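You operate a simulated robot arm through the tools that you are given. There is no shell and no other tool.

The job below is to be done with a simulated two-armed robot. You get a single attempt, and the scene is never put back.

TASK
Switch the tester off and cover the test socket with the orange cap.
Fine: power off before the cap goes on; it is in the tester drawer; shut the drawer and the guard again. Set down upright: cap. Where these are worked on the way, their far stop is far enough and under half their travel is too little: guard, tester drawer.

It is judged by the outcome, as a careful person would: the job done as asked, and still so three seconds after it is handed in. It fails if anything else is knocked over, pushed out of place, dropped, spilled or broken. A push-on lid holds only when it is set on centred and level and pressed home; a screw cap is set on level and turned clockwise until tight.

THE ROBOT
Two 7-joint arms with three-finger grippers on one trunk that stands fixed in place. Base frame: the origin is at the foot of the trunk, x ahead of it, y to its left, z up. Readings come in m, degrees, newtons and seconds.
The left shoulder is at [0.029, 0.154, 1.04], the right one opposite. With the tool pointing down near the work surface each hand reaches from about 0.1 to 0.48 m from the base axis, measured 20 degrees to its own side. Payload 2.69 kg a hand.
The TCP of each hand is the grasp point between the finger pads, 0.029 m short of the fingertips. In the tool frame z runs along the fingers and y along their closing line. Largest opening 0.12 m; the body of the gripper starts 0.078 m behind the TCP.
Orientation is told as [roll, pitch, yaw] about the base's x, y, z axes, in that order, counted from this pose: with the fingers straight down and closing along the base's y, the tool's x points along the base's -x, its y along +y and its z along -z.

THE INTERFACE
- The arms move only by the tool servo_tool. It takes "left_deltas", "right_deltas" or both (then of equal length, played together; a hand with none holds still); each is a list of rows, each a list of 7 numbers: the shift along the base's x, y, z in units of 200 mm (1.0 is 200 mm), then the turn, a rotation vector about the base's x, y, z in units of 180 degrees (1.0 is 180 degrees), then the finger opening in m, from 0 to 0.12. In form: [[dx, dy, dz, ax, ay, az, fingers], ...]. A call has 1 to 20 rows; each row is the pose to reach, as a shift and turn from the pose commanded when the call began. A call with a number of a shift or a turn outside -1 to 1 is refused whole. Each row takes 0.2 s and may step no farther than 0.05 m and 8.6 degrees from the row before; otherwise, or with a gripper value out of range, the whole call is refused. Where a pose cannot be reached the arm comes as near as it can. A force on the tool above 60 N (or 10 N above the force at the start of the call, whichever is more), or a blocked arm, ends the call early, and 0.2 s more pass. The fingers move at their own pace and stop on an object; they squeeze with about 28 N. The grip force told is the motor's: it shows also when the fingers shut on nothing. Time passes only in rows, and 0.2 s behind the last, so rows that repeat a pose let the fingers close. The reply holds the time, the measured pose of the TCP, the force on the tool along the base axes, the opening and the grip force, in the units named above and with some noise, with the torque about the TCP (base axes, N m) and any sound that the robot's microphone picked up, and new pictures: "views" is both (left out), scene, wrist or none (wrist: the cameras of the hands that moved).
- Cameras (640 x 400 px; columns grow to the right, rows downward): "scene" is now at [0.1206, 0.0478, 1.1987]; the picture's right is [0.52, -0.85, 0.00], its down [-0.41, -0.25, -0.87] and it looks along [0.74, 0.46, -0.49] (base axes); focal length 252 px, centre (320, 200). "left" rides on the left gripper at [0.063, 0, -0.104] in its tool frame; the picture's right is [-0.01, 1.00, 0.00], its down [-0.83, 0.00, -0.56] and it looks along [-0.56, 0.00, 0.83] (tool axes); focal length 275 px, centre (320, 200). "right" rides on the right gripper at [0.063, 0, -0.104] in its tool frame; the picture's right is [0.01, 1.00, 0.00], its down [-0.83, 0.00, -0.56] and it looks along [-0.56, 0.00, 0.83] (tool axes); focal length 275 px, centre (320, 200). There is no depth. A picture from a camera that has moved, and an enlarged one, comes with that camera's place and axes in the base frame and with its lens.
- move_column(by): slides the trunk up (or, below 0, down) by that many m; the arms and the scene camera ride with it, the base frame stays. It gives what a move gives, with no picture.
- pan_tilt(pan, tilt): turns the head with the scene camera to pan (to the left, within 80 degrees either way) and tilt (down, from -29 to 69), counted from straight ahead of the robot. It gives what a move gives, and a new picture of the scene camera.
- zoom(camera, box): a new picture of the part [left, top, right, bottom] of that camera's present view, enlarged. No time passes.
- sign_off(): hands the job in; it is judged then, once.

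Nothing tells you positions but the pictures and the camera data. Unless the task says otherwise, let go and move clear before handing in.

The tools are called after ">>>" as a command line: name --argument value ..., lists and objects as JSON in quotes. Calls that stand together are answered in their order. servo_tool: Moves the arms, as the interface text tells. Its arguments: {"type":"object","properties":{"left_deltas":{"type":"array"},"right_deltas":{"type":"array"},"views":{"type":"string","enum":["both","scene","wrist","none"]}},"required":[]} The other tools are called the same way: move_column (by) slides the trunk up or down; pan_tilt (pan, tilt) turns the head that bears the scene camera; zoom (camera, box) takes an enlarged picture of a part of a camera's view; sign_off () hands the job in.

At the start:

```text
clock: 0.0
left_position: [0.2991, 0.276, 1.0961]
left_tcp_rot: [-0.1, 0.0, 0.1]
left_ft_force: [0.2, 0.4, 0.9]
left_torque: [0.01, 0.03, 0.0]
left_finger_gap: 0.1196
left_finger_force: 0.1
right_position: [0.3423, 0.0287, 1.0305]
right_tcp_rot: [0.0, 0.0, -0.1]
right_ft_force: [0.0, 0.6, 1.1]
right_torque: [-0.02, 0.0, -0.01]
right_finger_gap: 0.1198
right_finger_force: 0.1
trunk travel left (down, up): [-0.403, 0.035]
head pan, tilt: [31.5, 29.1]
```

scene: 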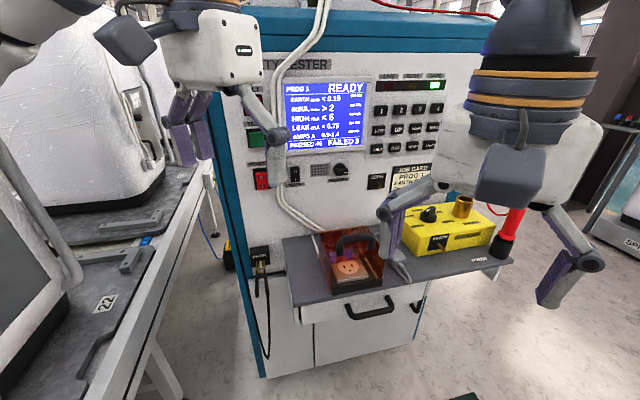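
right: 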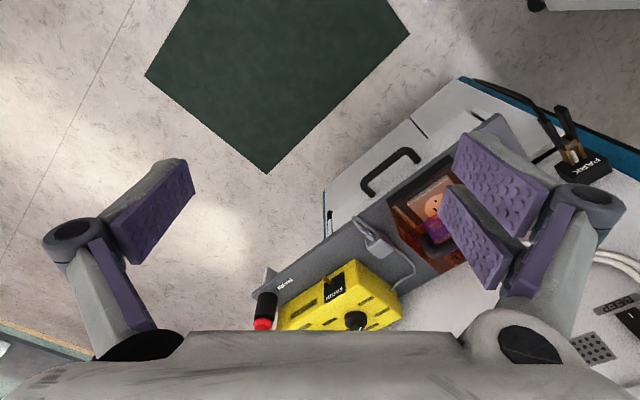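
left: 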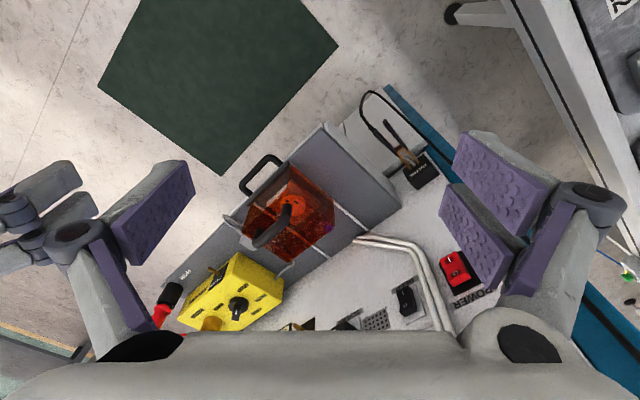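

The tester stands ahead-left, with a screen, a red power switch, a shelf holding an orange see-through guard over what looks like the socket, and a drawer under the shelf. I'll look closer before moving.

>>> zoom --camera "scene" --box '[230, 130, 390, 230]'

>>> zoom --camera "scene" --box '[270, 220, 430, 320]'

>>> zoom --camera "left" --box '[200, 140, 400, 265]'

>>> zoom --camera "right" --box '[300, 130, 500, 255]'

>>> zoom --camera "left" --box '[340, 220, 500, 320]'

```text
4.00 times, centred on (310, 180) of scene
camera zoom: at [0.1206, 0.0478, 1.1987], right [0.52, -0.85, 0.0], down [-0.41, -0.25, -0.87], along [0.74, 0.46, -0.49], focal length 1009 px, centre (360, 280)
```

zoom: 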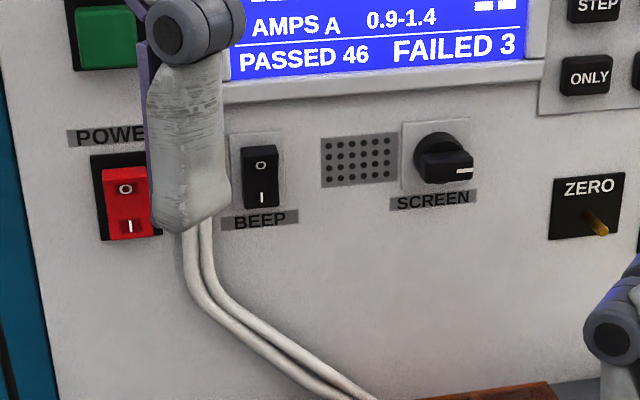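

```text
4.00 times, centred on (350, 270) of scene
camera zoom: at [0.1206, 0.0478, 1.1987], right [0.52, -0.85, 0.0], down [-0.41, -0.25, -0.87], along [0.74, 0.46, -0.49], focal length 1009 px, centre (200, -80)
```

zoom: 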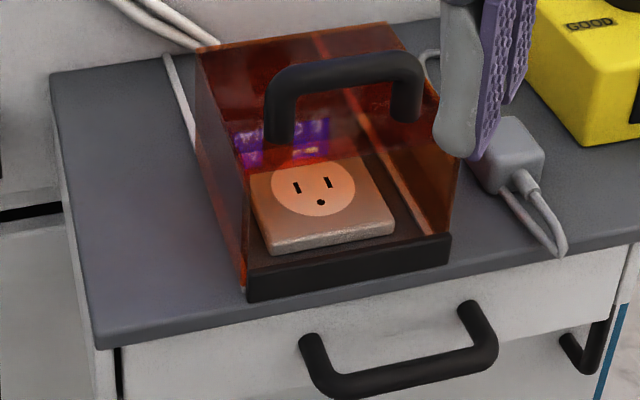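

```text
3.20 times, centred on (300, 202) of left
camera zoom: at [0.2359, 0.2761, 1.1989], right [0.0, 1.0, 0.0], down [0.83, 0.0, 0.56], along [0.56, 0.0, -0.83], focal length 881 px, centre (384, 192)
```

zoom: 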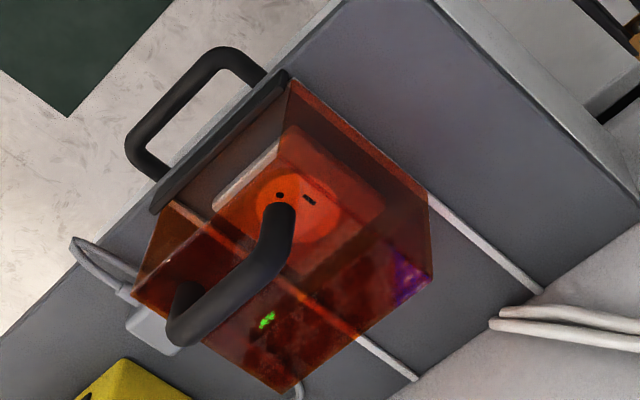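

```text
3.20 times, centred on (400, 192) of right
camera zoom: at [0.2779, 0.0279, 1.1353], right [-0.01, 1.0, 0.0], down [0.83, 0.0, 0.56], along [0.56, 0.0, -0.83], focal length 881 px, centre (64, 224)
```

zoom: 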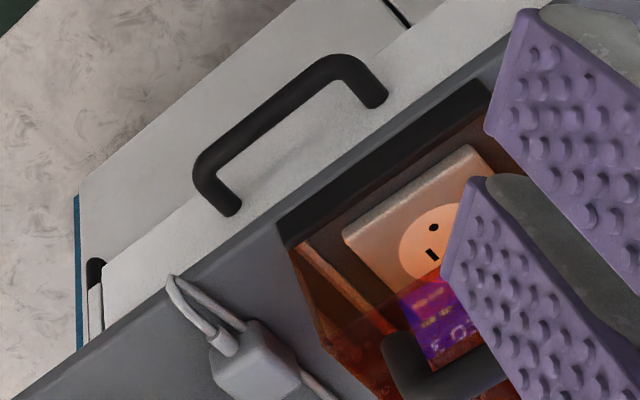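

```text
4.00 times, centred on (420, 270) of left
camera zoom: at [0.2359, 0.2761, 1.1989], right [0.0, 1.0, 0.0], down [0.83, 0.0, 0.56], along [0.56, 0.0, -0.83], focal length 1101 px, centre (-80, -80)
```

zoom: 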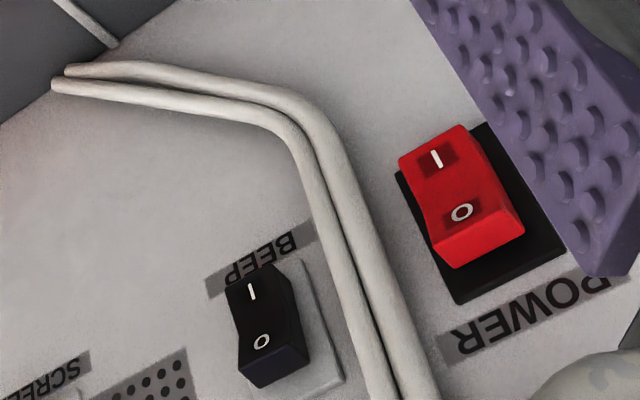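

The power rocker's raised "O" end sits at about (0.514, 0.451, 0.956), so it is on. The panel faces about 45° towards the robot, and the socket under the guard is near (0.54, 0.225, 0.765). I'll begin by turning the left hand 45° with its fingers closed, ready to press the switch.

>>> servo_tool --left_deltas '[[0.05, 0.03, 0, 0, 0, 0.04, 0.06], [0.1, 0.06, 0, 0, 0, 0.085, 0.03], [0.15, 0.1, 0, 0, 0, 0.13, 0.0], [0.2, 0.14, -0.05, 0, 0, 0.17, 0.0], [0.25, 0.17, -0.1, 0, 0, 0.21, 0.0], [0.3, 0.2, -0.15, 0, 0, 0.25, 0.0], [0.3, 0.2, -0.15, 0, 0, 0.25, 0.0]]' --views "both"

```text
clock: 1.6
left_position: [0.3594, 0.3137, 1.065]
left_tcp_rot: [0.0, -0.1, 45.2]
left_ft_force: [-0.9, 0.2, 0.6]
left_torque: [-0.04, 0.01, 0.02]
left_finger_gap: 0.0005
left_finger_force: 27.8
right_position: [0.3416, 0.0278, 1.0314]
right_tcp_rot: [0.0, 0.0, 0.0]
right_ft_force: [0.3, 0.2, -1.0]
right_torque: [0.04, 0.01, -0.01]
right_finger_gap: 0.12
right_finger_force: 0.1
trunk travel left (down, up): [-0.403, 0.035]
head pan, tilt: [31.5, 29.1]
camera scene: at [0.1205, 0.0477, 1.1987], right [0.52, -0.85, 0.0], down [-0.41, -0.25, -0.87], along [0.74, 0.46, -0.49], focal length 252 px, centre (320, 200)
camera left: at [0.3152, 0.2709, 1.169], right [-0.71, 0.71, 0.0], down [0.59, 0.59, 0.56], along [0.39, 0.39, -0.83], focal length 275 px, centre (320, 200)
```

scene: 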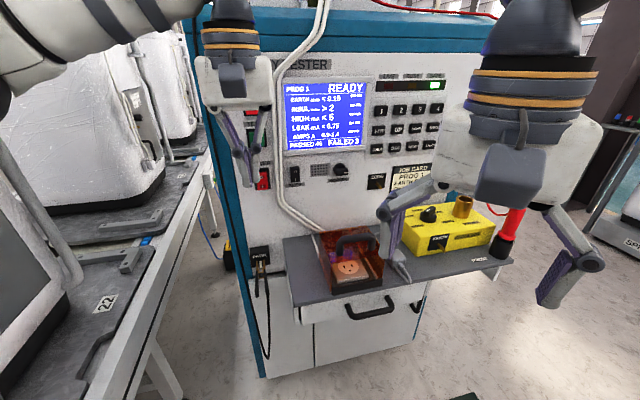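
left: 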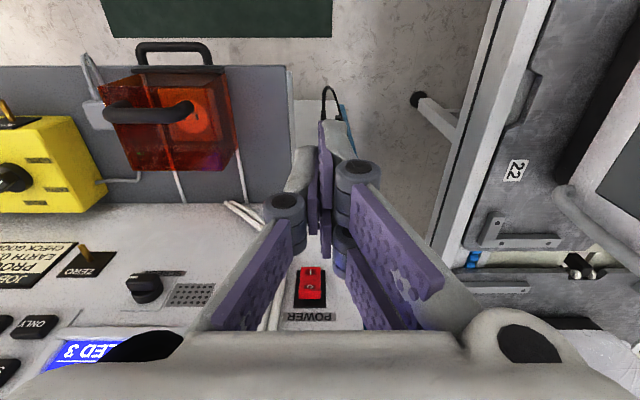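

The hand is now square to the panel. Next I pitch the fingers level, pointing at the panel, and stop short of the switch.

>>> servo_tool --left_deltas '[[0.03, 0.02, -0.04, 0.029, -0.029, 0, 0], [0.07, 0.05, -0.09, 0.059, -0.059, 0, 0], [0.11, 0.08, -0.14, 0.088, -0.088, 0, 0], [0.15, 0.12, -0.18, 0.118, -0.118, 0, 0], [0.19, 0.15, -0.23, 0.147, -0.147, 0, 0], [0.23, 0.18, -0.27, 0.177, -0.177, 0, 0], [0.27, 0.21, -0.32, 0.206, -0.206, 0, 0], [0.31, 0.24, -0.36, 0.236, -0.236, 0, 0], [0.35, 0.28, -0.41, 0.265, -0.265, 0, 0], [0.39, 0.31, -0.45, 0.295, -0.295, 0, 0], [0.43, 0.34, -0.5, 0.324, -0.324, 0, 0], [0.455, 0.36, -0.54, 0.3536, -0.3536, 0, 0], [0.455, 0.36, -0.54, 0.3536, -0.3536, 0, 0]]' --views "both"

```text
clock: 4.4
left_position: [0.4502, 0.3874, 0.9567]
left_tcp_rot: [-147.4, -89.8, -167.7]
left_ft_force: [0.8, 0.6, -0.7]
left_torque: [0.04, 0.0, 0.0]
left_finger_gap: 0.0001
left_finger_force: 27.3
right_position: [0.3419, 0.0277, 1.032]
right_tcp_rot: [-0.1, 0.0, 0.0]
right_ft_force: [0.2, 0.6, -0.3]
right_torque: [0.05, -0.01, -0.02]
right_finger_gap: 0.1199
right_finger_force: 0.0
trunk travel left (down, up): [-0.403, 0.035]
head pan, tilt: [31.5, 29.1]
camera scene: at [0.1204, 0.0477, 1.1988], right [0.52, -0.85, 0.0], down [-0.41, -0.25, -0.87], along [0.74, 0.46, -0.49], focal length 252 px, centre (320, 200)
camera left: at [0.3762, 0.3152, 0.8934], right [-0.71, 0.71, 0.0], down [-0.39, -0.4, 0.83], along [0.59, 0.58, 0.56], focal length 275 px, centre (320, 200)
```

scene: 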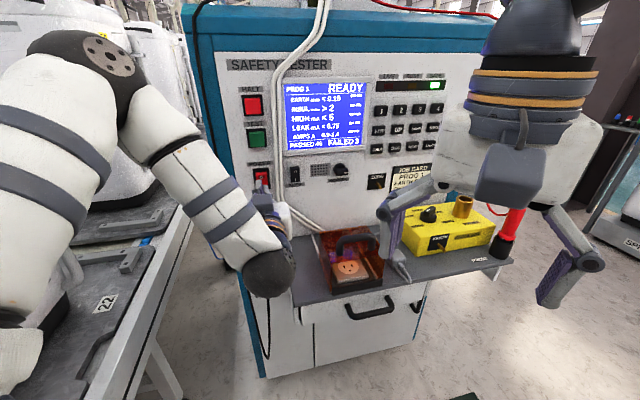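
left: 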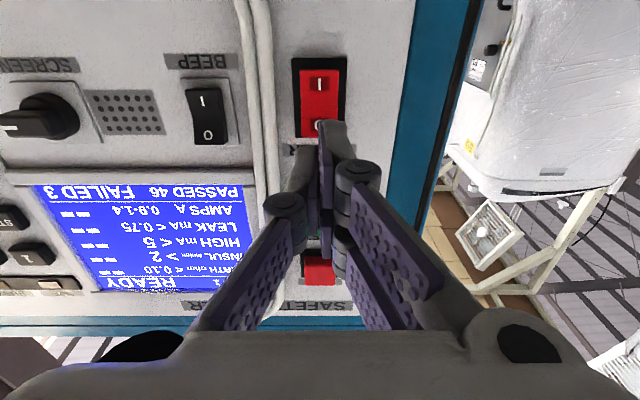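

>>> zoom --camera "left" --box '[260, 40, 400, 240]'

>>> zoom --camera "scene" --box '[230, 150, 310, 200]'

```text
2.00 times, centred on (330, 140) of left
camera zoom: at [0.3762, 0.3152, 0.8934], right [-0.71, 0.71, 0.0], down [-0.39, -0.4, 0.83], along [0.59, 0.58, 0.56], focal length 551 px, centre (300, 320)
```

zoom: 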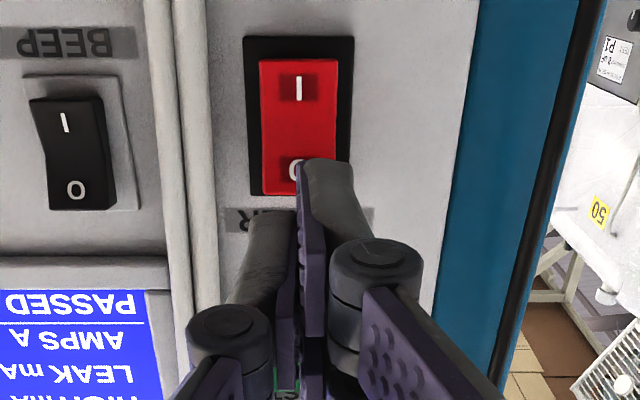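

```text
8.00 times, centred on (270, 175) of scene
camera zoom: at [0.1204, 0.0477, 1.1988], right [0.52, -0.85, 0.0], down [-0.41, -0.25, -0.87], along [0.74, 0.46, -0.49], focal length 2018 px, centre (720, 400)
```

zoom: 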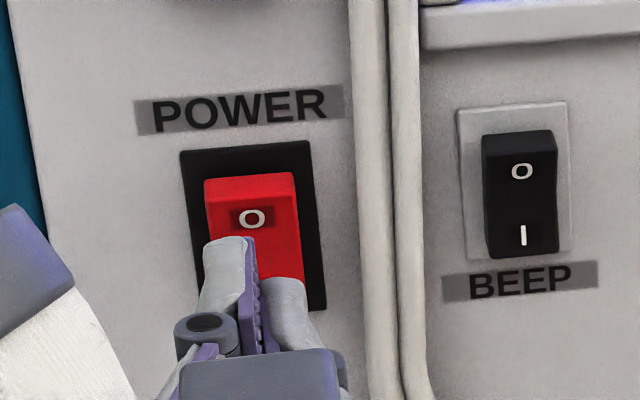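

The closed fingertips line up with the rocker, just below the "O". I'll rise 5 mm and advance towards it.

>>> servo_tool --left_deltas '[[0.03, 0.03, 0.025, 0, 0, 0, 0], [0.1, 0.1, 0.025, 0, 0, 0, 0], [0.18, 0.18, 0.025, 0, 0, 0, 0], [0.2, 0.2, 0.025, 0, 0, 0, 0], [0.21, 0.21, 0.025, 0, 0, 0, 0], [0.22, 0.22, 0.025, 0, 0, 0, 0], [0.23, 0.23, 0.025, 0, 0, 0, 0]]' --views "both"

```text
clock: 6.0
left_position: [0.4919, 0.4303, 0.9643]
left_tcp_rot: [-80.8, -90.0, 125.6]
left_ft_force: [-24.0, -21.7, 1.6]
left_torque: [-0.38, 0.4, 0.11]
left_finger_gap: 0.006
left_finger_force: 28.4
right_position: [0.3391, 0.0261, 1.0316]
right_tcp_rot: [0.1, -0.2, 0.0]
right_ft_force: [0.0, 0.0, 0.0]
right_torque: [-0.03, 0.01, -0.02]
right_finger_gap: 0.1201
right_finger_force: 0.0
trunk travel left (down, up): [-0.403, 0.035]
head pan, tilt: [31.5, 29.1]
camera scene: at [0.1178, 0.0453, 1.1991], right [0.52, -0.85, 0.0], down [-0.41, -0.25, -0.88], along [0.75, 0.46, -0.48], focal length 252 px, centre (320, 200)
camera left: at [0.4183, 0.3582, 0.9005], right [-0.71, 0.71, 0.0], down [-0.39, -0.39, 0.83], along [0.59, 0.58, 0.56], focal length 275 px, centre (320, 200)
```

scene: 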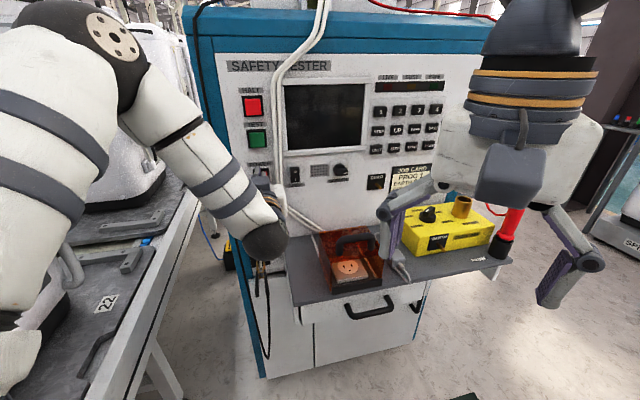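
left: 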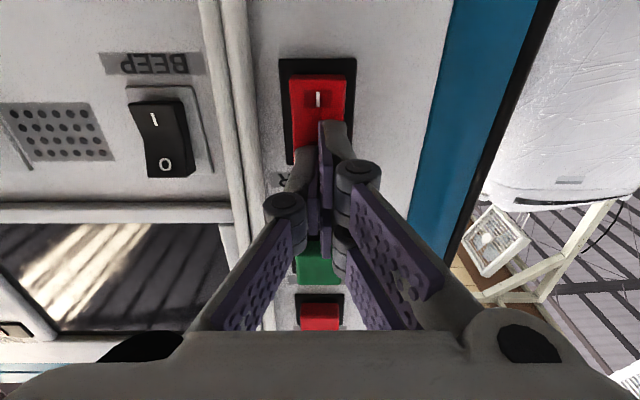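

The screen has gone dark, so the tester is off. I'll back the left hand off, turn its fingers down again for a look at the guard, and move the right hand out of the way.

>>> servo_tool --left_deltas '[[-0.1, -0.1, 0, 0, 0, 0, 0], [-0.2, -0.2, 0, 0, 0, 0, 0], [-0.29, -0.29, 0.02, 0, 0, 0, 0], [-0.31, -0.34, 0.06, -0.029, 0.029, 0, 0], [-0.33, -0.39, 0.1, -0.059, 0.059, 0, 0], [-0.35, -0.44, 0.14, -0.088, 0.088, 0, 0], [-0.38, -0.49, 0.18, -0.118, 0.118, 0, 0], [-0.4, -0.54, 0.22, -0.147, 0.147, 0, 0], [-0.42, -0.59, 0.26, -0.177, 0.177, 0, 0], [-0.44, -0.64, 0.3, -0.206, 0.206, 0, 0], [-0.46, -0.69, 0.34, -0.236, 0.236, 0, 0], [-0.48, -0.74, 0.38, -0.265, 0.265, 0, 0], [-0.5, -0.8, 0.42, -0.295, 0.295, 0, 0], [-0.52, -0.86, 0.46, -0.324, 0.324, 0, 0], [-0.55, -0.92, 0.5, -0.3536, 0.3536, 0, 0], [-0.55, -0.92, 0.5, -0.3536, 0.3536, 0, 0]]' --right_deltas '[[-0.05, -0.15, 0, 0, 0, 0, 0.12], [-0.1, -0.3, 0, 0, 0, 0, 0.1], [-0.15, -0.45, 0, 0, 0, 0, 0.08], [-0.2, -0.6, 0, 0, 0, 0, 0.06], [-0.25, -0.75, 0, 0, 0, 0, 0.04], [-0.3, -0.9, 0, 0, 0, 0, 0.02], [-0.4, -1.0, 0, 0, 0, 0, 0.0], [-0.5, -1.0, 0, 0, 0, 0, 0.0], [-0.5, -1.0, 0, 0, 0, 0, 0.0], [-0.5, -1.0, 0, 0, 0, 0, 0.0], [-0.5, -1.0, 0, 0, 0, 0, 0.0], [-0.5, -1.0, 0, 0, 0, 0, 0.0], [-0.5, -1.0, 0, 0, 0, 0, 0.0], [-0.5, -1.0, 0, 0, 0, 0, 0.0], [-0.5, -1.0, 0, 0, 0, 0, 0.0], [-0.5, -1.0, 0, 0, 0, 0, 0.0]]' --views "both"

```text
clock: 9.4
left_position: [0.3844, 0.2474, 1.0625]
left_tcp_rot: [0.0, 0.1, 45.1]
left_ft_force: [0.4, 0.3, -0.4]
left_torque: [0.0, 0.0, 0.0]
left_finger_gap: 0.0
left_finger_force: 28.1
right_position: [0.2422, -0.174, 1.0304]
right_tcp_rot: [0.0, 0.0, 0.0]
right_ft_force: [0.1, -1.0, 0.5]
right_torque: [-0.01, 0.0, 0.02]
right_finger_gap: 0.0001
right_finger_force: 27.8
trunk travel left (down, up): [-0.403, 0.035]
head pan, tilt: [31.5, 29.1]
camera scene: at [0.1205, 0.0478, 1.1987], right [0.52, -0.85, 0.0], down [-0.41, -0.25, -0.87], along [0.74, 0.46, -0.49], focal length 252 px, centre (320, 200)
camera right: at [0.1784, -0.1727, 1.1337], right [-0.01, 1.0, 0.0], down [0.83, 0.0, 0.56], along [0.56, 0.0, -0.83], focal length 275 px, centre (320, 200)
camera left: at [0.3404, 0.206, 1.1664], right [-0.7, 0.71, 0.0], down [0.59, 0.59, 0.55], along [0.39, 0.39, -0.83], focal length 275 px, centre (320, 200)
```

scene: 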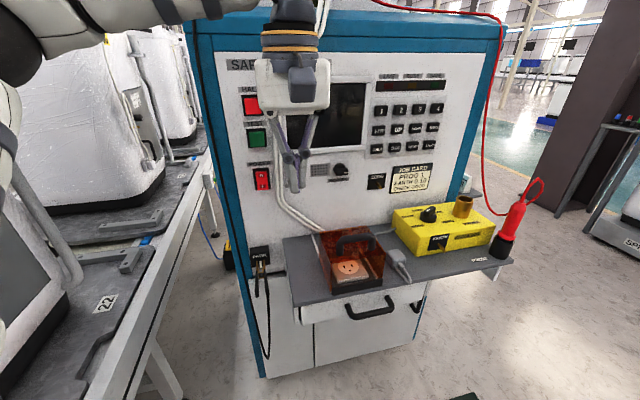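
right: 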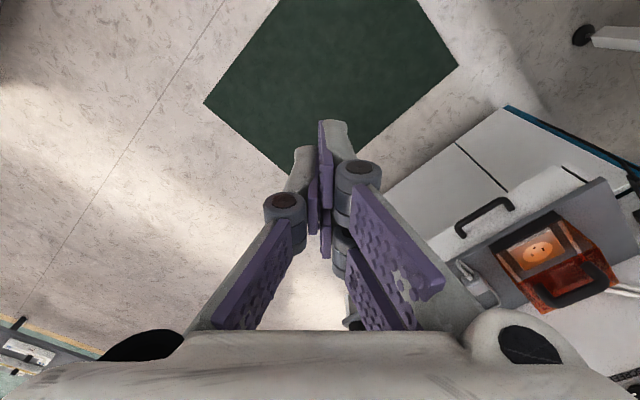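
left: 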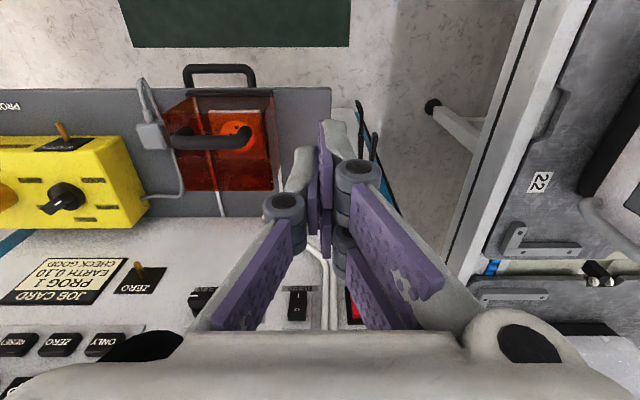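

>>> zoom --camera "left" --box '[120, 50, 320, 230]'

>>> zoom --camera "scene" --box '[280, 210, 440, 330]'

>>> zoom --camera "right" --box '[440, 160, 640, 320]'

>>> zoom --camera "scene" --box '[230, 150, 310, 200]'

```text
2.22 times, centred on (220, 140) of left
camera zoom: at [0.3404, 0.206, 1.1664], right [-0.7, 0.71, 0.0], down [0.59, 0.59, 0.55], along [0.39, 0.39, -0.83], focal length 612 px, centre (542, 333)
```

zoom: 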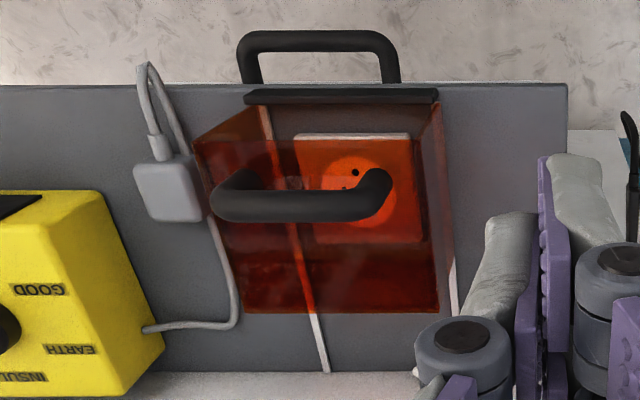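

```text
3.33 times, centred on (360, 270) of scene
camera zoom: at [0.1205, 0.0478, 1.1987], right [0.52, -0.85, 0.0], down [-0.41, -0.25, -0.87], along [0.74, 0.46, -0.49], focal length 841 px, centre (187, -33)
```

zoom: 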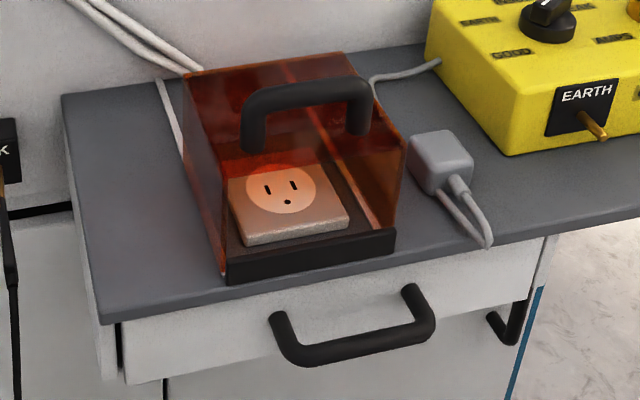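

```text
2.50 times, centred on (540, 240) of right
camera zoom: at [0.1784, -0.1727, 1.1337], right [-0.01, 1.0, 0.0], down [0.83, 0.0, 0.56], along [0.56, 0.0, -0.83], focal length 688 px, centre (-230, 100)
```

zoom: 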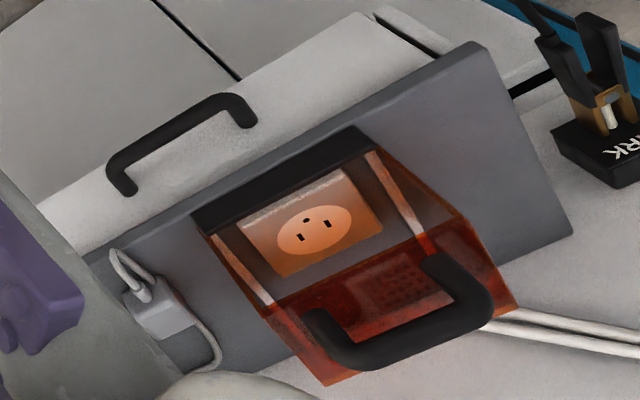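

```text
8.00 times, centred on (270, 175) of scene
camera zoom: at [0.1205, 0.0478, 1.1987], right [0.52, -0.85, 0.0], down [-0.41, -0.25, -0.87], along [0.74, 0.46, -0.49], focal length 2018 px, centre (720, 400)
```

zoom: 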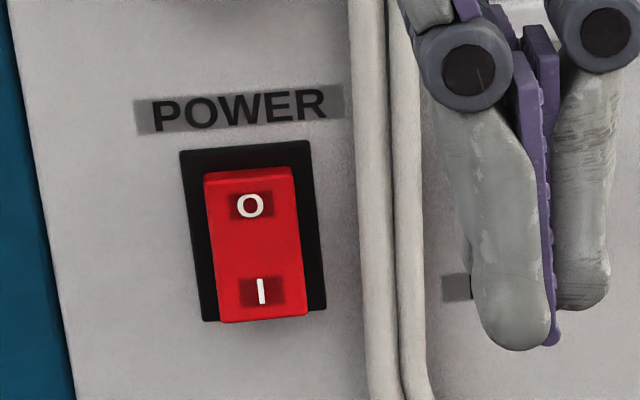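

The rocker now rests with "O" pressed in. The guard is a hood on two rails that slides back towards the panel. Its handle bar is at about a=0.216, b=0.50 in tester axes, z≈0.884. I'll turn the left hand so its closing line is square to that bar.

>>> servo_tool --left_deltas '[[0.01, -0.04, 0, 0, 0, -0.045, 0.02], [0.02, -0.08, 0, 0, 0, -0.09, 0.04], [0.03, -0.12, 0, 0, 0, -0.135, 0.04], [0.04, -0.16, 0, 0, 0, -0.18, 0.04], [0.05, -0.2, 0, 0, 0, -0.225, 0.04], [0.06, -0.24, 0, 0, 0, -0.27, 0.04], [0.08, -0.28, 0, 0, 0, -0.315, 0.04], [0.1, -0.32, 0, 0, 0, -0.36, 0.04], [0.12, -0.36, 0, 0, 0, -0.405, 0.04], [0.14, -0.4, 0, 0, 0, -0.45, 0.04], [0.15, -0.45, 0, 0, 0, -0.475, 0.04], [0.15, -0.48, 0, 0, 0, -0.5, 0.04], [0.15, -0.48, 0, 0, 0, -0.5, 0.04]]' --views "both"

```text
clock: 12.2
left_position: [0.4163, 0.153, 1.0626]
left_tcp_rot: [-0.1, 0.0, -45.0]
left_ft_force: [-1.0, -0.3, -0.4]
left_torque: [-0.02, -0.02, 0.02]
left_finger_gap: 0.04
left_finger_force: 0.0
right_position: [0.2428, -0.1737, 1.0306]
right_tcp_rot: [0.0, 0.1, 0.0]
right_ft_force: [0.0, 0.3, -0.7]
right_torque: [0.03, 0.03, -0.03]
right_finger_gap: 0.0
right_finger_force: 28.0
trunk travel left (down, up): [-0.403, 0.035]
head pan, tilt: [31.5, 29.1]
camera scene: at [0.1206, 0.0478, 1.1987], right [0.52, -0.85, 0.0], down [-0.41, -0.25, -0.87], along [0.74, 0.46, -0.49], focal length 252 px, centre (320, 200)
camera left: at [0.372, 0.199, 1.1662], right [0.71, 0.7, 0.0], down [0.59, -0.59, 0.56], along [0.39, -0.4, -0.83], focal length 275 px, centre (320, 200)
```

scene: 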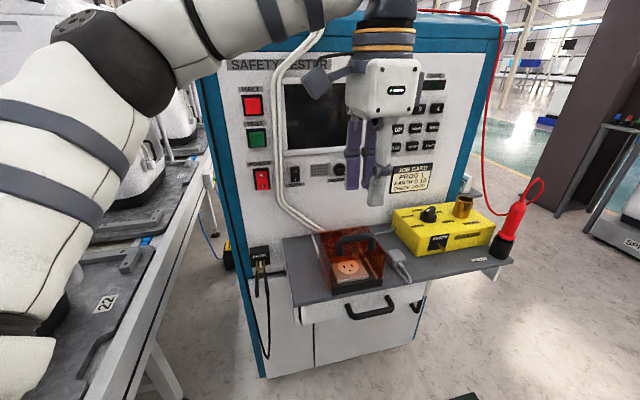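
left: 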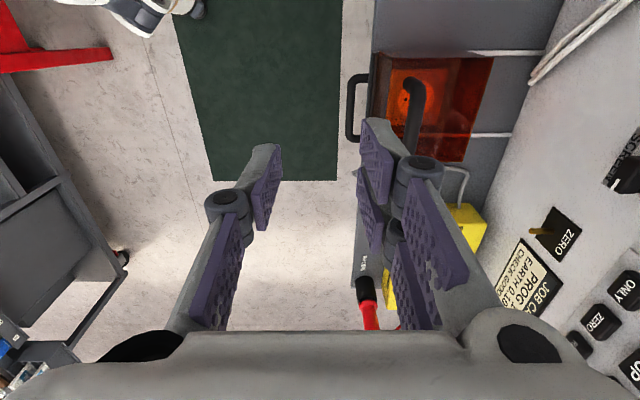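

>>> servo_tool --left_deltas '[[0.01, 0, -0.07, 0.029, -0.029, 0, 0.04], [0.03, 0, -0.14, 0.059, -0.059, 0, 0.04], [0.04, -0.01, -0.21, 0.088, -0.088, 0, 0.04], [0.06, -0.01, -0.28, 0.118, -0.118, 0, 0.04], [0.07, -0.02, -0.36, 0.147, -0.147, 0, 0.04], [0.09, -0.02, -0.44, 0.177, -0.177, 0, 0.04], [0.1, -0.03, -0.52, 0.206, -0.206, 0, 0.04], [0.12, -0.03, -0.6, 0.236, -0.236, 0, 0.04], [0.13, -0.04, -0.68, 0.265, -0.265, 0, 0.04], [0.15, -0.04, -0.76, 0.295, -0.295, 0, 0.04], [0.16, -0.05, -0.84, 0.324, -0.324, 0, 0.04], [0.17, -0.05, -0.893, 0.3536, -0.3536, 0, 0.04], [0.17, -0.05, -0.893, 0.3536, -0.3536, 0, 0.04]]' --views "both"

```text
clock: 15.0
left_position: [0.4511, 0.1418, 0.8828]
left_tcp_rot: [90.1, 0.0, -45.0]
left_ft_force: [0.1, -0.1, -0.2]
left_torque: [0.01, 0.02, -0.04]
left_finger_gap: 0.0404
left_finger_force: 0.1
right_position: [0.2427, -0.1735, 1.0298]
right_tcp_rot: [0.0, -0.1, 0.0]
right_ft_force: [0.4, -0.4, 0.4]
right_torque: [-0.02, -0.01, -0.03]
right_finger_gap: 0.0
right_finger_force: 27.8
trunk travel left (down, up): [-0.403, 0.035]
head pan, tilt: [31.5, 29.1]
camera scene: at [0.1205, 0.0478, 1.1987], right [0.52, -0.85, 0.0], down [-0.41, -0.25, -0.87], along [0.74, 0.46, -0.49], focal length 252 px, centre (320, 200)
camera left: at [0.3319, 0.114, 0.8839], right [0.0, 0.0, 1.0], down [0.19, -0.98, 0.0], along [0.98, 0.19, 0.0], focal length 275 px, centre (320, 200)
```

scene: 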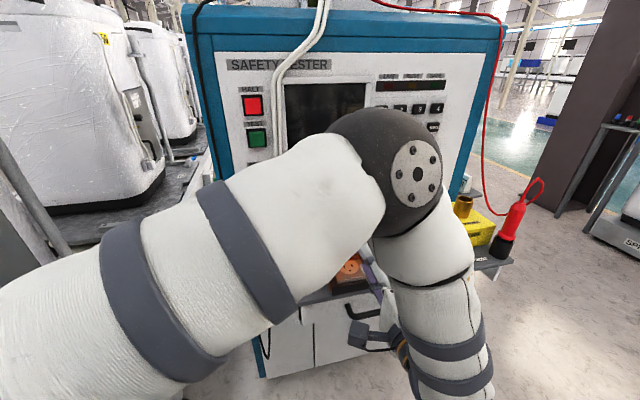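
left: 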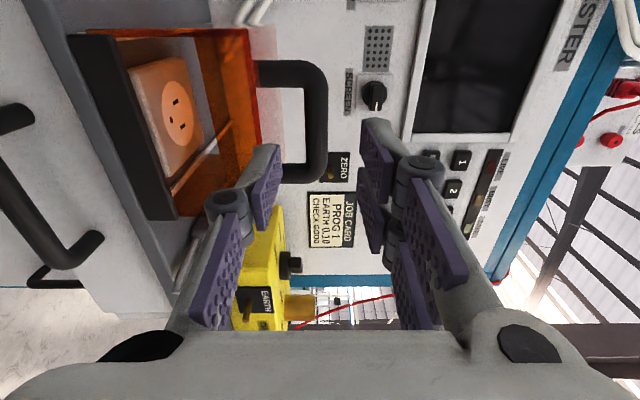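

The handle bar is level with the fingers at z≈0.881. Before I push, I'll look closely at how the guard is mounted.

>>> zoom --camera "left" --box '[40, 0, 360, 240]'

```text
1.67 times, centred on (200, 120) of left
camera zoom: at [0.3319, 0.114, 0.8839], right [0.0, 0.0, 1.0], down [0.19, -0.98, 0.0], along [0.98, 0.19, 0.0], focal length 459 px, centre (520, 333)
```

zoom: 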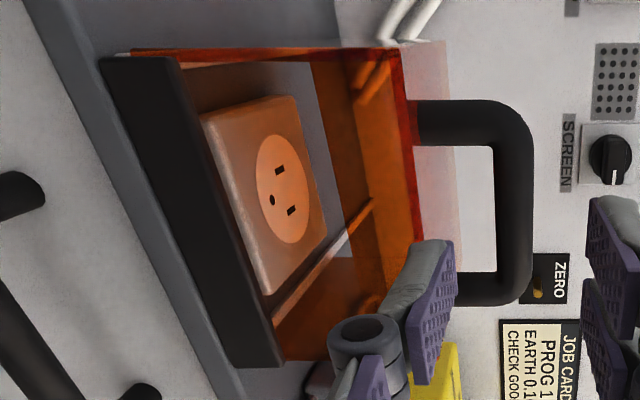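

>>> servo_tool --left_deltas '[[0.1, 0.1, -0.01, 0, 0, 0, 0.04], [0.2, 0.2, -0.01, 0, 0, 0, 0.04], [0.286, 0.286, -0.01, 0, 0, 0, 0.04], [0.286, 0.286, -0.01, 0, 0, 0, 0.0], [0.286, 0.286, -0.01, 0, 0, 0, 0.0], [0.286, 0.286, -0.01, 0, 0, 0, 0.0]]' --views "wrist"

```text
clock: 16.4
left_position: [0.5072, 0.2003, 0.882]
left_tcp_rot: [89.9, 0.0, -45.0]
left_ft_force: [0.4, 1.1, -1.2]
left_torque: [0.86, 0.97, -0.41]
left_finger_gap: 0.0153
left_finger_force: 41.2
right_position: [0.2435, -0.1732, 1.0293]
right_tcp_rot: [0.0, 0.0, 0.0]
right_ft_force: [-0.4, -0.3, 0.2]
right_torque: [-0.01, 0.0, -0.01]
right_finger_gap: 0.0
right_finger_force: 27.7
trunk travel left (down, up): [-0.403, 0.035]
head pan, tilt: [31.5, 29.1]
camera left: at [0.3893, 0.172, 0.8817], right [0.0, 0.0, 1.0], down [0.19, -0.98, 0.0], along [0.98, 0.19, 0.0], focal length 275 px, centre (320, 200)
```

left: 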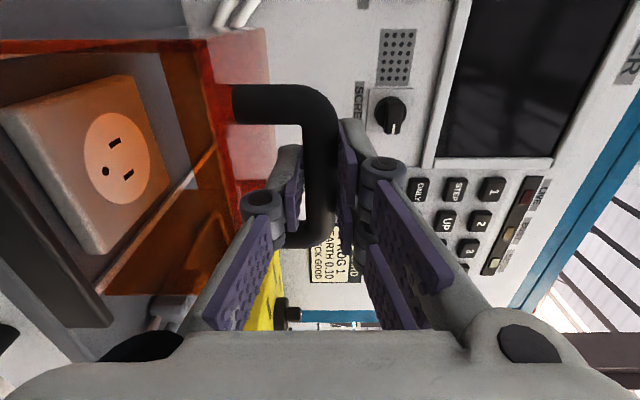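

The bar is gripped (15 mm thick). I'll push it back 15 mm gently and watch the force.

>>> servo_tool --left_deltas '[[0.018, 0.018, 0, 0, 0, 0, 0.0], [0.036, 0.036, 0, 0, 0, 0, 0.0], [0.053, 0.053, 0, 0, 0, 0, 0.0], [0.053, 0.053, 0, 0, 0, 0, 0.0]]' --views "wrist"

```text
clock: 17.4
left_position: [0.5187, 0.2099, 0.8817]
left_tcp_rot: [89.9, 0.0, -45.0]
left_ft_force: [-0.5, -0.2, -2.0]
left_torque: [0.86, 0.92, -0.03]
left_finger_gap: 0.0154
left_finger_force: 41.5
right_position: [0.2429, -0.1734, 1.0292]
right_tcp_rot: [0.1, 0.1, -0.1]
right_ft_force: [-0.4, 0.9, 0.3]
right_torque: [0.02, -0.02, -0.02]
right_finger_gap: 0.0
right_finger_force: 28.1
trunk travel left (down, up): [-0.403, 0.035]
head pan, tilt: [31.5, 29.1]
camera left: at [0.4, 0.1825, 0.8816], right [0.0, 0.0, 1.0], down [0.2, -0.98, 0.0], along [0.98, 0.2, 0.0], focal length 275 px, centre (320, 200)
```

left: 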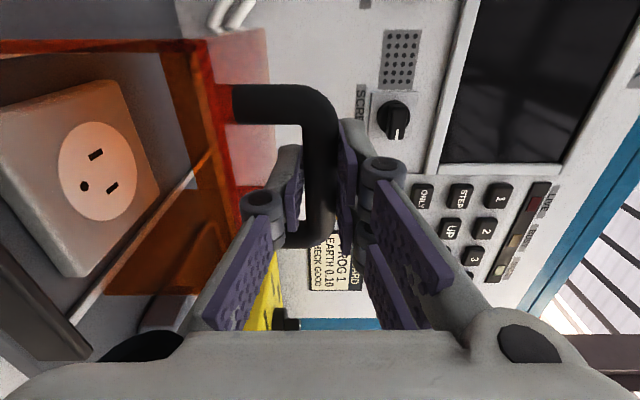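

It slides freely and the front sill stays fixed. I'll push it on towards the far stop.

>>> servo_tool --left_deltas '[[0.035, 0.035, 0, 0, 0, 0, 0.0], [0.07, 0.07, 0, 0, 0, 0, 0.0], [0.105, 0.105, 0, 0, 0, 0, 0.0], [0.14, 0.14, 0, 0, 0, 0, 0.0], [0.175, 0.175, 0, 0, 0, 0, 0.0], [0.2, 0.2, 0, 0, 0, 0, 0.0], [0.2, 0.2, 0, 0, 0, 0, 0.0]]' --views "both"

```text
clock: 19.0
left_position: [0.5581, 0.2508, 0.8811]
left_tcp_rot: [90.0, 0.0, -45.1]
left_ft_force: [-2.8, 1.5, -0.3]
left_torque: [0.89, 0.92, -0.35]
left_finger_gap: 0.0153
left_finger_force: 41.2
right_position: [0.2431, -0.1722, 1.029]
right_tcp_rot: [0.0, -0.1, 0.0]
right_ft_force: [-0.3, -0.5, -0.5]
right_torque: [-0.03, 0.02, -0.01]
right_finger_gap: 0.0
right_finger_force: 27.8
trunk travel left (down, up): [-0.403, 0.035]
head pan, tilt: [31.5, 29.1]
camera scene: at [0.1206, 0.0478, 1.1987], right [0.52, -0.85, 0.0], down [-0.41, -0.25, -0.87], along [0.74, 0.46, -0.49], focal length 252 px, centre (320, 200)
camera left: at [0.4399, 0.2226, 0.8815], right [0.0, 0.0, 1.0], down [0.19, -0.98, 0.0], along [0.98, 0.19, 0.0], focal length 275 px, centre (320, 200)
```

scene: 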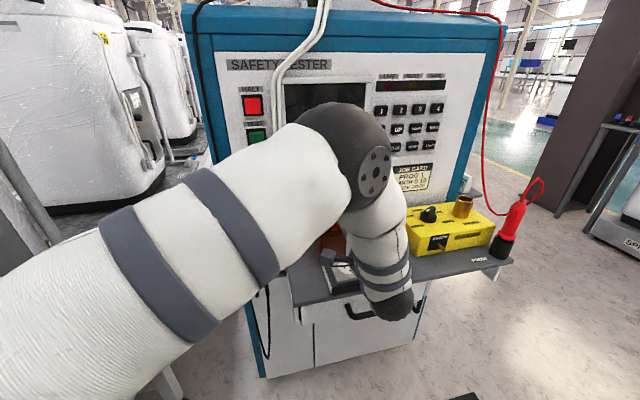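
left: 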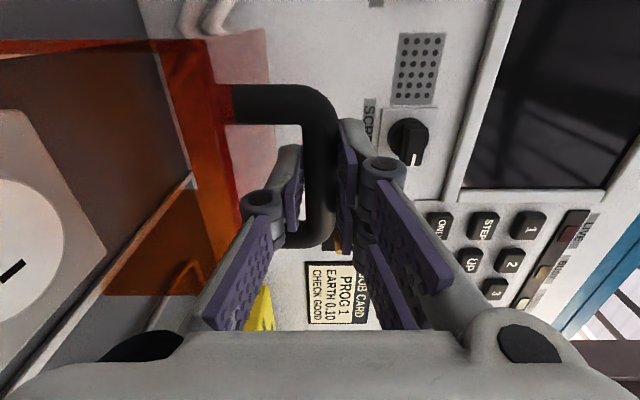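

>>> servo_tool --left_deltas '[[0.018, 0.018, 0, 0, 0, 0, 0.0], [0.036, 0.036, 0, 0, 0, 0, 0.0], [0.053, 0.053, 0, 0, 0, 0, 0.0], [0.07, 0.07, 0, 0, 0, 0, 0.0], [0.088, 0.088, 0, 0, 0, 0, 0.0], [0.106, 0.106, 0, 0, 0, 0, 0.0]]' --views "wrist"

```text
clock: 20.4
left_position: [0.5775, 0.2694, 0.8826]
left_tcp_rot: [89.9, 0.1, -45.1]
left_ft_force: [-14.1, -12.4, 0.8]
left_torque: [0.92, 0.85, 0.55]
left_finger_gap: 0.0149
left_finger_force: 41.0
right_position: [0.2412, -0.174, 1.0301]
right_tcp_rot: [0.2, -0.1, 0.0]
right_ft_force: [-0.1, -0.2, 0.1]
right_torque: [-0.01, 0.02, 0.03]
right_finger_gap: 0.0001
right_finger_force: 28.1
trunk travel left (down, up): [-0.403, 0.035]
head pan, tilt: [31.5, 29.1]
camera left: at [0.4588, 0.2415, 0.8817], right [0.01, 0.0, 1.0], down [0.19, -0.98, 0.0], along [0.98, 0.19, 0.0], focal length 275 px, centre (320, 200)
```

left: 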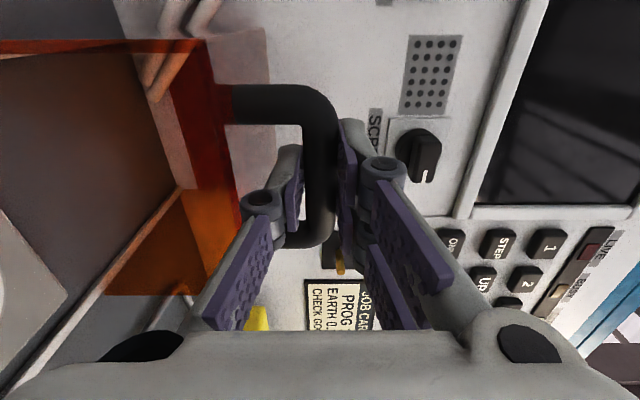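

The guard has reached its far stop at about 99 mm of travel. I'll release it, back straight out, and come down in front of the drawer handle, which I put at a≈0.254, b≈0.4545, z≈0.692.

>>> servo_tool --left_deltas '[[-0.015, -0.015, 0, 0, 0, 0, 0.0], [-0.015, -0.015, 0, 0, 0, 0, 0.04], [-0.015, -0.015, 0, 0, 0, 0, 0.04], [-0.1, -0.1, 0, 0, 0, 0, 0.04], [-0.25, -0.25, 0, 0, 0, 0, 0.04], [-0.4, -0.4, 0, 0, 0, 0, 0.04], [-0.55, -0.55, 0, 0, 0, 0, 0.04], [-0.7, -0.7, 0, 0, 0, 0, 0.04], [-0.8, -0.85, 0, 0, 0, 0, 0.04], [-0.8, -0.85, 0, 0, 0, 0, 0.04]]' --views "both"

```text
clock: 22.6
left_position: [0.4233, 0.1025, 0.881]
left_tcp_rot: [89.6, -0.3, -44.9]
left_ft_force: [-0.7, -0.3, -0.2]
left_torque: [0.01, 0.04, -0.02]
left_finger_gap: 0.0398
left_finger_force: 0.1
right_position: [0.2422, -0.1728, 1.0298]
right_tcp_rot: [0.0, 0.0, -0.1]
right_ft_force: [0.2, -0.2, 0.3]
right_torque: [0.04, -0.01, -0.03]
right_finger_gap: 0.0
right_finger_force: 27.9
trunk travel left (down, up): [-0.403, 0.035]
head pan, tilt: [31.5, 29.1]
camera scene: at [0.1206, 0.0478, 1.1987], right [0.52, -0.85, 0.0], down [-0.41, -0.25, -0.87], along [0.74, 0.46, -0.49], focal length 252 px, centre (320, 200)
camera left: at [0.3046, 0.0751, 0.8818], right [0.0, 0.0, 1.0], down [0.2, -0.98, 0.0], along [0.98, 0.2, 0.0], focal length 275 px, centre (320, 200)
```

scene: 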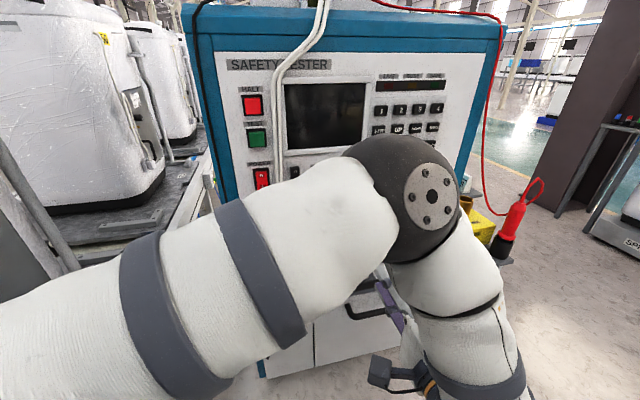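
left: 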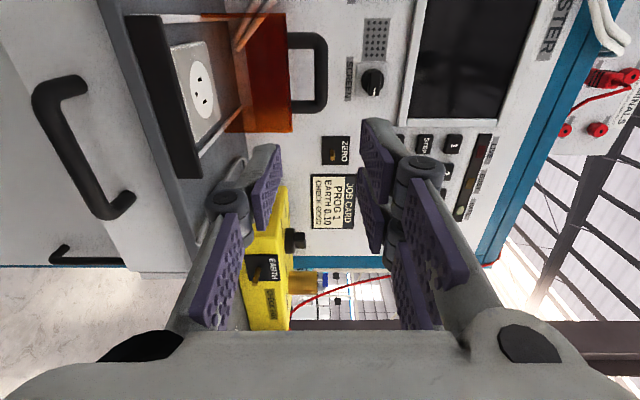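

>>> servo_tool --left_deltas '[[0.01, -0.03, -0.2, 0, 0, 0, 0.04], [0.02, -0.06, -0.4, 0, 0, 0, 0.04], [0.03, -0.09, -0.6, 0, 0, 0, 0.04], [0.04, -0.12, -0.8, 0, 0, 0, 0.04], [0.05, -0.1375, -0.945, 0, 0, 0, 0.04], [0.05, -0.1375, -0.945, 0, 0, 0, 0.04]]' --views "both"

```text
clock: 24.0
left_position: [0.4378, 0.0776, 0.6869]
left_tcp_rot: [90.0, -0.1, -45.0]
left_ft_force: [-0.2, 0.8, 1.0]
left_torque: [0.0, -0.03, 0.0]
left_finger_gap: 0.0401
left_finger_force: 0.0
left hand out of reach, approached as far as the arm can: row 1, 2, 3, 4, 5, 6
right_position: [0.2427, -0.1724, 1.0303]
right_tcp_rot: [0.0, -0.2, 0.0]
right_ft_force: [-0.1, 0.1, 0.0]
right_torque: [-0.01, 0.0, 0.01]
right_finger_gap: 0.0001
right_finger_force: 27.6
trunk travel left (down, up): [-0.403, 0.035]
head pan, tilt: [31.5, 29.1]
camera scene: at [0.1205, 0.0478, 1.1987], right [0.52, -0.85, 0.0], down [-0.41, -0.25, -0.87], along [0.74, 0.46, -0.49], focal length 252 px, centre (320, 200)
camera left: at [0.3195, 0.0501, 0.687], right [0.0, 0.0, 1.0], down [0.19, -0.98, 0.0], along [0.98, 0.19, 0.0], focal length 275 px, centre (320, 200)
```

scene: 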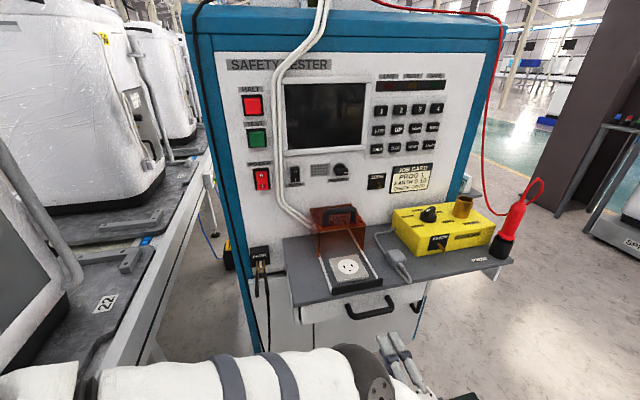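
left: 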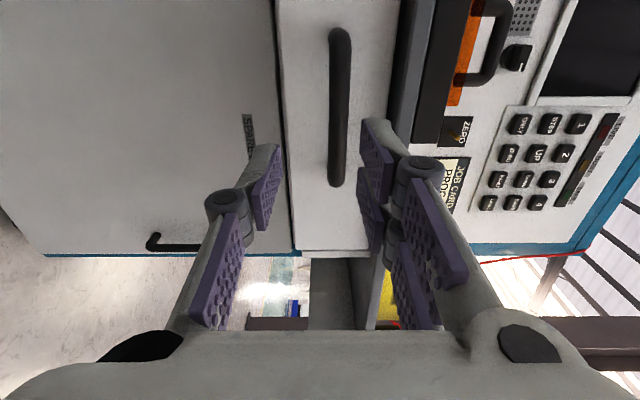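

The socket is uncovered. This level posture is at the edge of reach down here, so I'll take the drawer handle with the fingers sloping 45° down instead.

>>> servo_tool --left_deltas '[[0.0, 0.0, 0.05, -0.029, 0.029, 0, 0.03], [0.02, 0.02, 0.1, -0.059, 0.059, 0, 0.03], [0.05, 0.05, 0.15, -0.088, 0.088, 0, 0.03], [0.08, 0.08, 0.2, -0.118, 0.118, 0, 0.03], [0.11, 0.11, 0.25, -0.147, 0.147, 0, 0.03], [0.14, 0.14, 0.295, -0.177, 0.177, 0, 0.03], [0.14, 0.14, 0.295, -0.177, 0.177, 0, 0.03]]' --views "both"

```text
clock: 25.6
left_position: [0.4652, 0.1064, 0.7476]
left_tcp_rot: [44.9, 0.0, -45.0]
left_ft_force: [-0.4, -0.3, 0.7]
left_torque: [0.01, 0.0, 0.02]
left_finger_gap: 0.0298
left_finger_force: 0.1
right_position: [0.2437, -0.1726, 1.0293]
right_tcp_rot: [0.0, 0.1, 0.0]
right_ft_force: [-0.9, -0.6, 0.2]
right_torque: [0.01, -0.01, -0.01]
right_finger_gap: 0.0
right_finger_force: 27.8
trunk travel left (down, up): [-0.403, 0.035]
head pan, tilt: [31.5, 29.1]
camera scene: at [0.1207, 0.0477, 1.1986], right [0.52, -0.85, 0.0], down [-0.41, -0.25, -0.87], along [0.74, 0.46, -0.49], focal length 252 px, centre (320, 200)
camera left: at [0.369, 0.0995, 0.8213], right [0.5, 0.5, 0.7], down [0.31, -0.87, 0.39], along [0.81, 0.02, -0.59], focal length 275 px, centre (320, 200)
```

scene: 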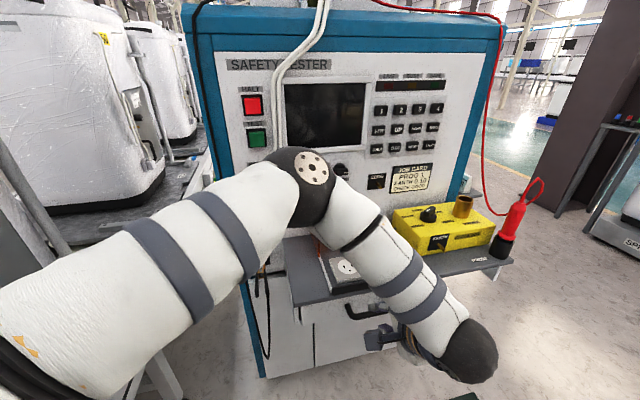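
left: 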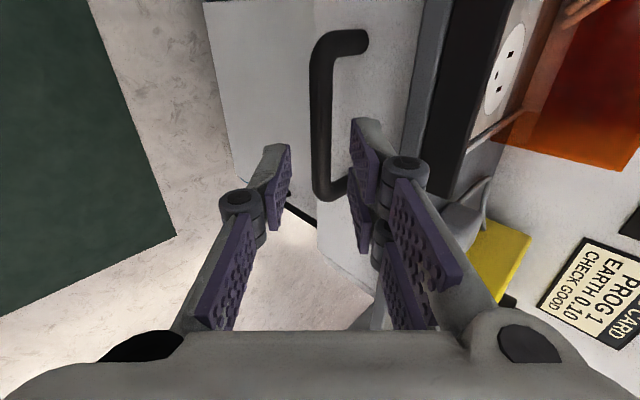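

The handle bar lies right on the fingers' midline. I'll advance along the finger direction and grip it.

>>> servo_tool --left_deltas '[[0.04, 0.04, -0.057, 0, 0, 0, 0.03], [0.08, 0.08, -0.113, 0, 0, 0, 0.03], [0.11, 0.11, -0.156, 0, 0, 0, 0.03], [0.135, 0.135, -0.19, 0, 0, 0, 0.03], [0.135, 0.135, -0.19, 0, 0, 0, 0.03], [0.135, 0.135, -0.19, 0, 0, 0, 0.0], [0.135, 0.135, -0.19, 0, 0, 0, 0.0]]' --views "wrist"

```text
clock: 27.2
left_position: [0.4938, 0.1348, 0.7096]
left_tcp_rot: [45.0, -0.2, -44.8]
left_ft_force: [0.5, 0.7, 3.4]
left_torque: [-0.21, -0.29, 0.6]
left_finger_gap: 0.0133
left_finger_force: 39.8
right_position: [0.2431, -0.1733, 1.03]
right_tcp_rot: [0.0, -0.1, 0.1]
right_ft_force: [1.2, -0.1, -0.5]
right_torque: [0.0, 0.01, 0.0]
right_finger_gap: 0.0001
right_finger_force: 27.9
trunk travel left (down, up): [-0.403, 0.035]
head pan, tilt: [31.5, 29.1]
camera left: at [0.3969, 0.127, 0.7829], right [0.5, 0.5, 0.71], down [0.31, -0.87, 0.39], along [0.81, 0.02, -0.59], focal length 275 px, centre (320, 200)
```

left: 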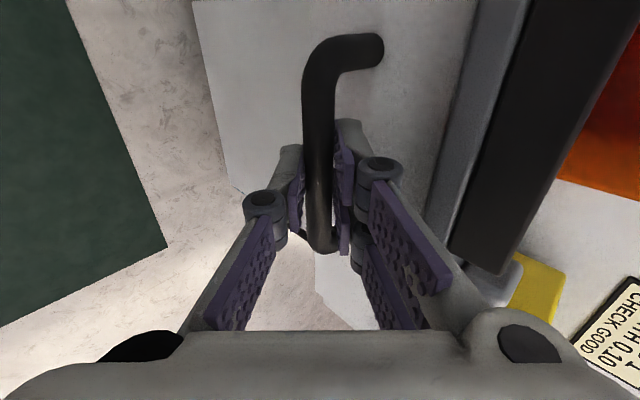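

The drawer handle is gripped (13 mm). I'll pull it straight out.

>>> servo_tool --left_deltas '[[-0.03, -0.03, 0, 0, 0, 0, 0.0], [-0.07, -0.07, 0, 0, 0, 0, 0.0], [-0.12, -0.12, 0, 0, 0, 0, 0.0], [-0.17, -0.17, 0, 0, 0, 0, 0.0], [-0.22, -0.22, 0, 0, 0, 0, 0.0], [-0.27, -0.27, 0, 0, 0, 0, 0.0], [-0.32, -0.32, 0, 0, 0, 0, 0.0], [-0.32, -0.32, 0, 0, 0, 0, 0.0]]' --views "both"

```text
clock: 29.0
left_position: [0.4289, 0.069, 0.71]
left_tcp_rot: [44.9, 0.0, -45.0]
left_ft_force: [8.9, -7.7, 3.3]
left_torque: [-0.9, -0.94, -0.33]
left_finger_gap: 0.0134
left_finger_force: 39.7
right_position: [0.2438, -0.1738, 1.029]
right_tcp_rot: [0.0, 0.0, 0.1]
right_ft_force: [-1.0, -0.3, -0.2]
right_torque: [0.01, -0.02, 0.0]
right_finger_gap: 0.0
right_finger_force: 28.4
trunk travel left (down, up): [-0.403, 0.035]
head pan, tilt: [31.5, 29.1]
camera scene: at [0.121, 0.0472, 1.1986], right [0.52, -0.85, 0.0], down [-0.41, -0.25, -0.87], along [0.74, 0.46, -0.49], focal length 252 px, centre (320, 200)
camera left: at [0.3318, 0.062, 0.783], right [0.5, 0.5, 0.71], down [0.31, -0.87, 0.39], along [0.81, 0.02, -0.59], focal length 275 px, centre (320, 200)
```

scene: 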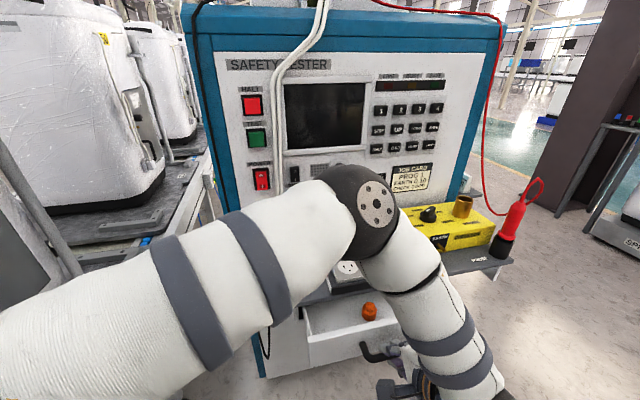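
left: 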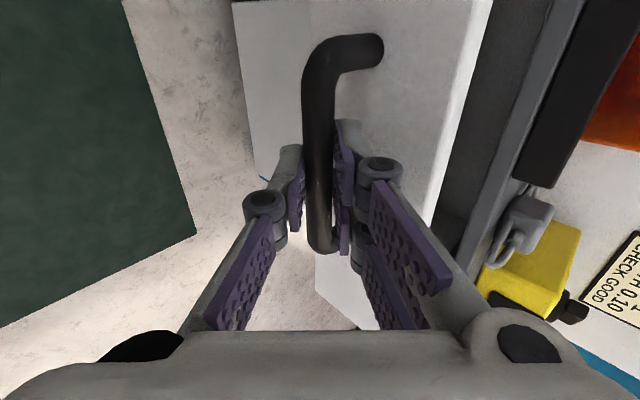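

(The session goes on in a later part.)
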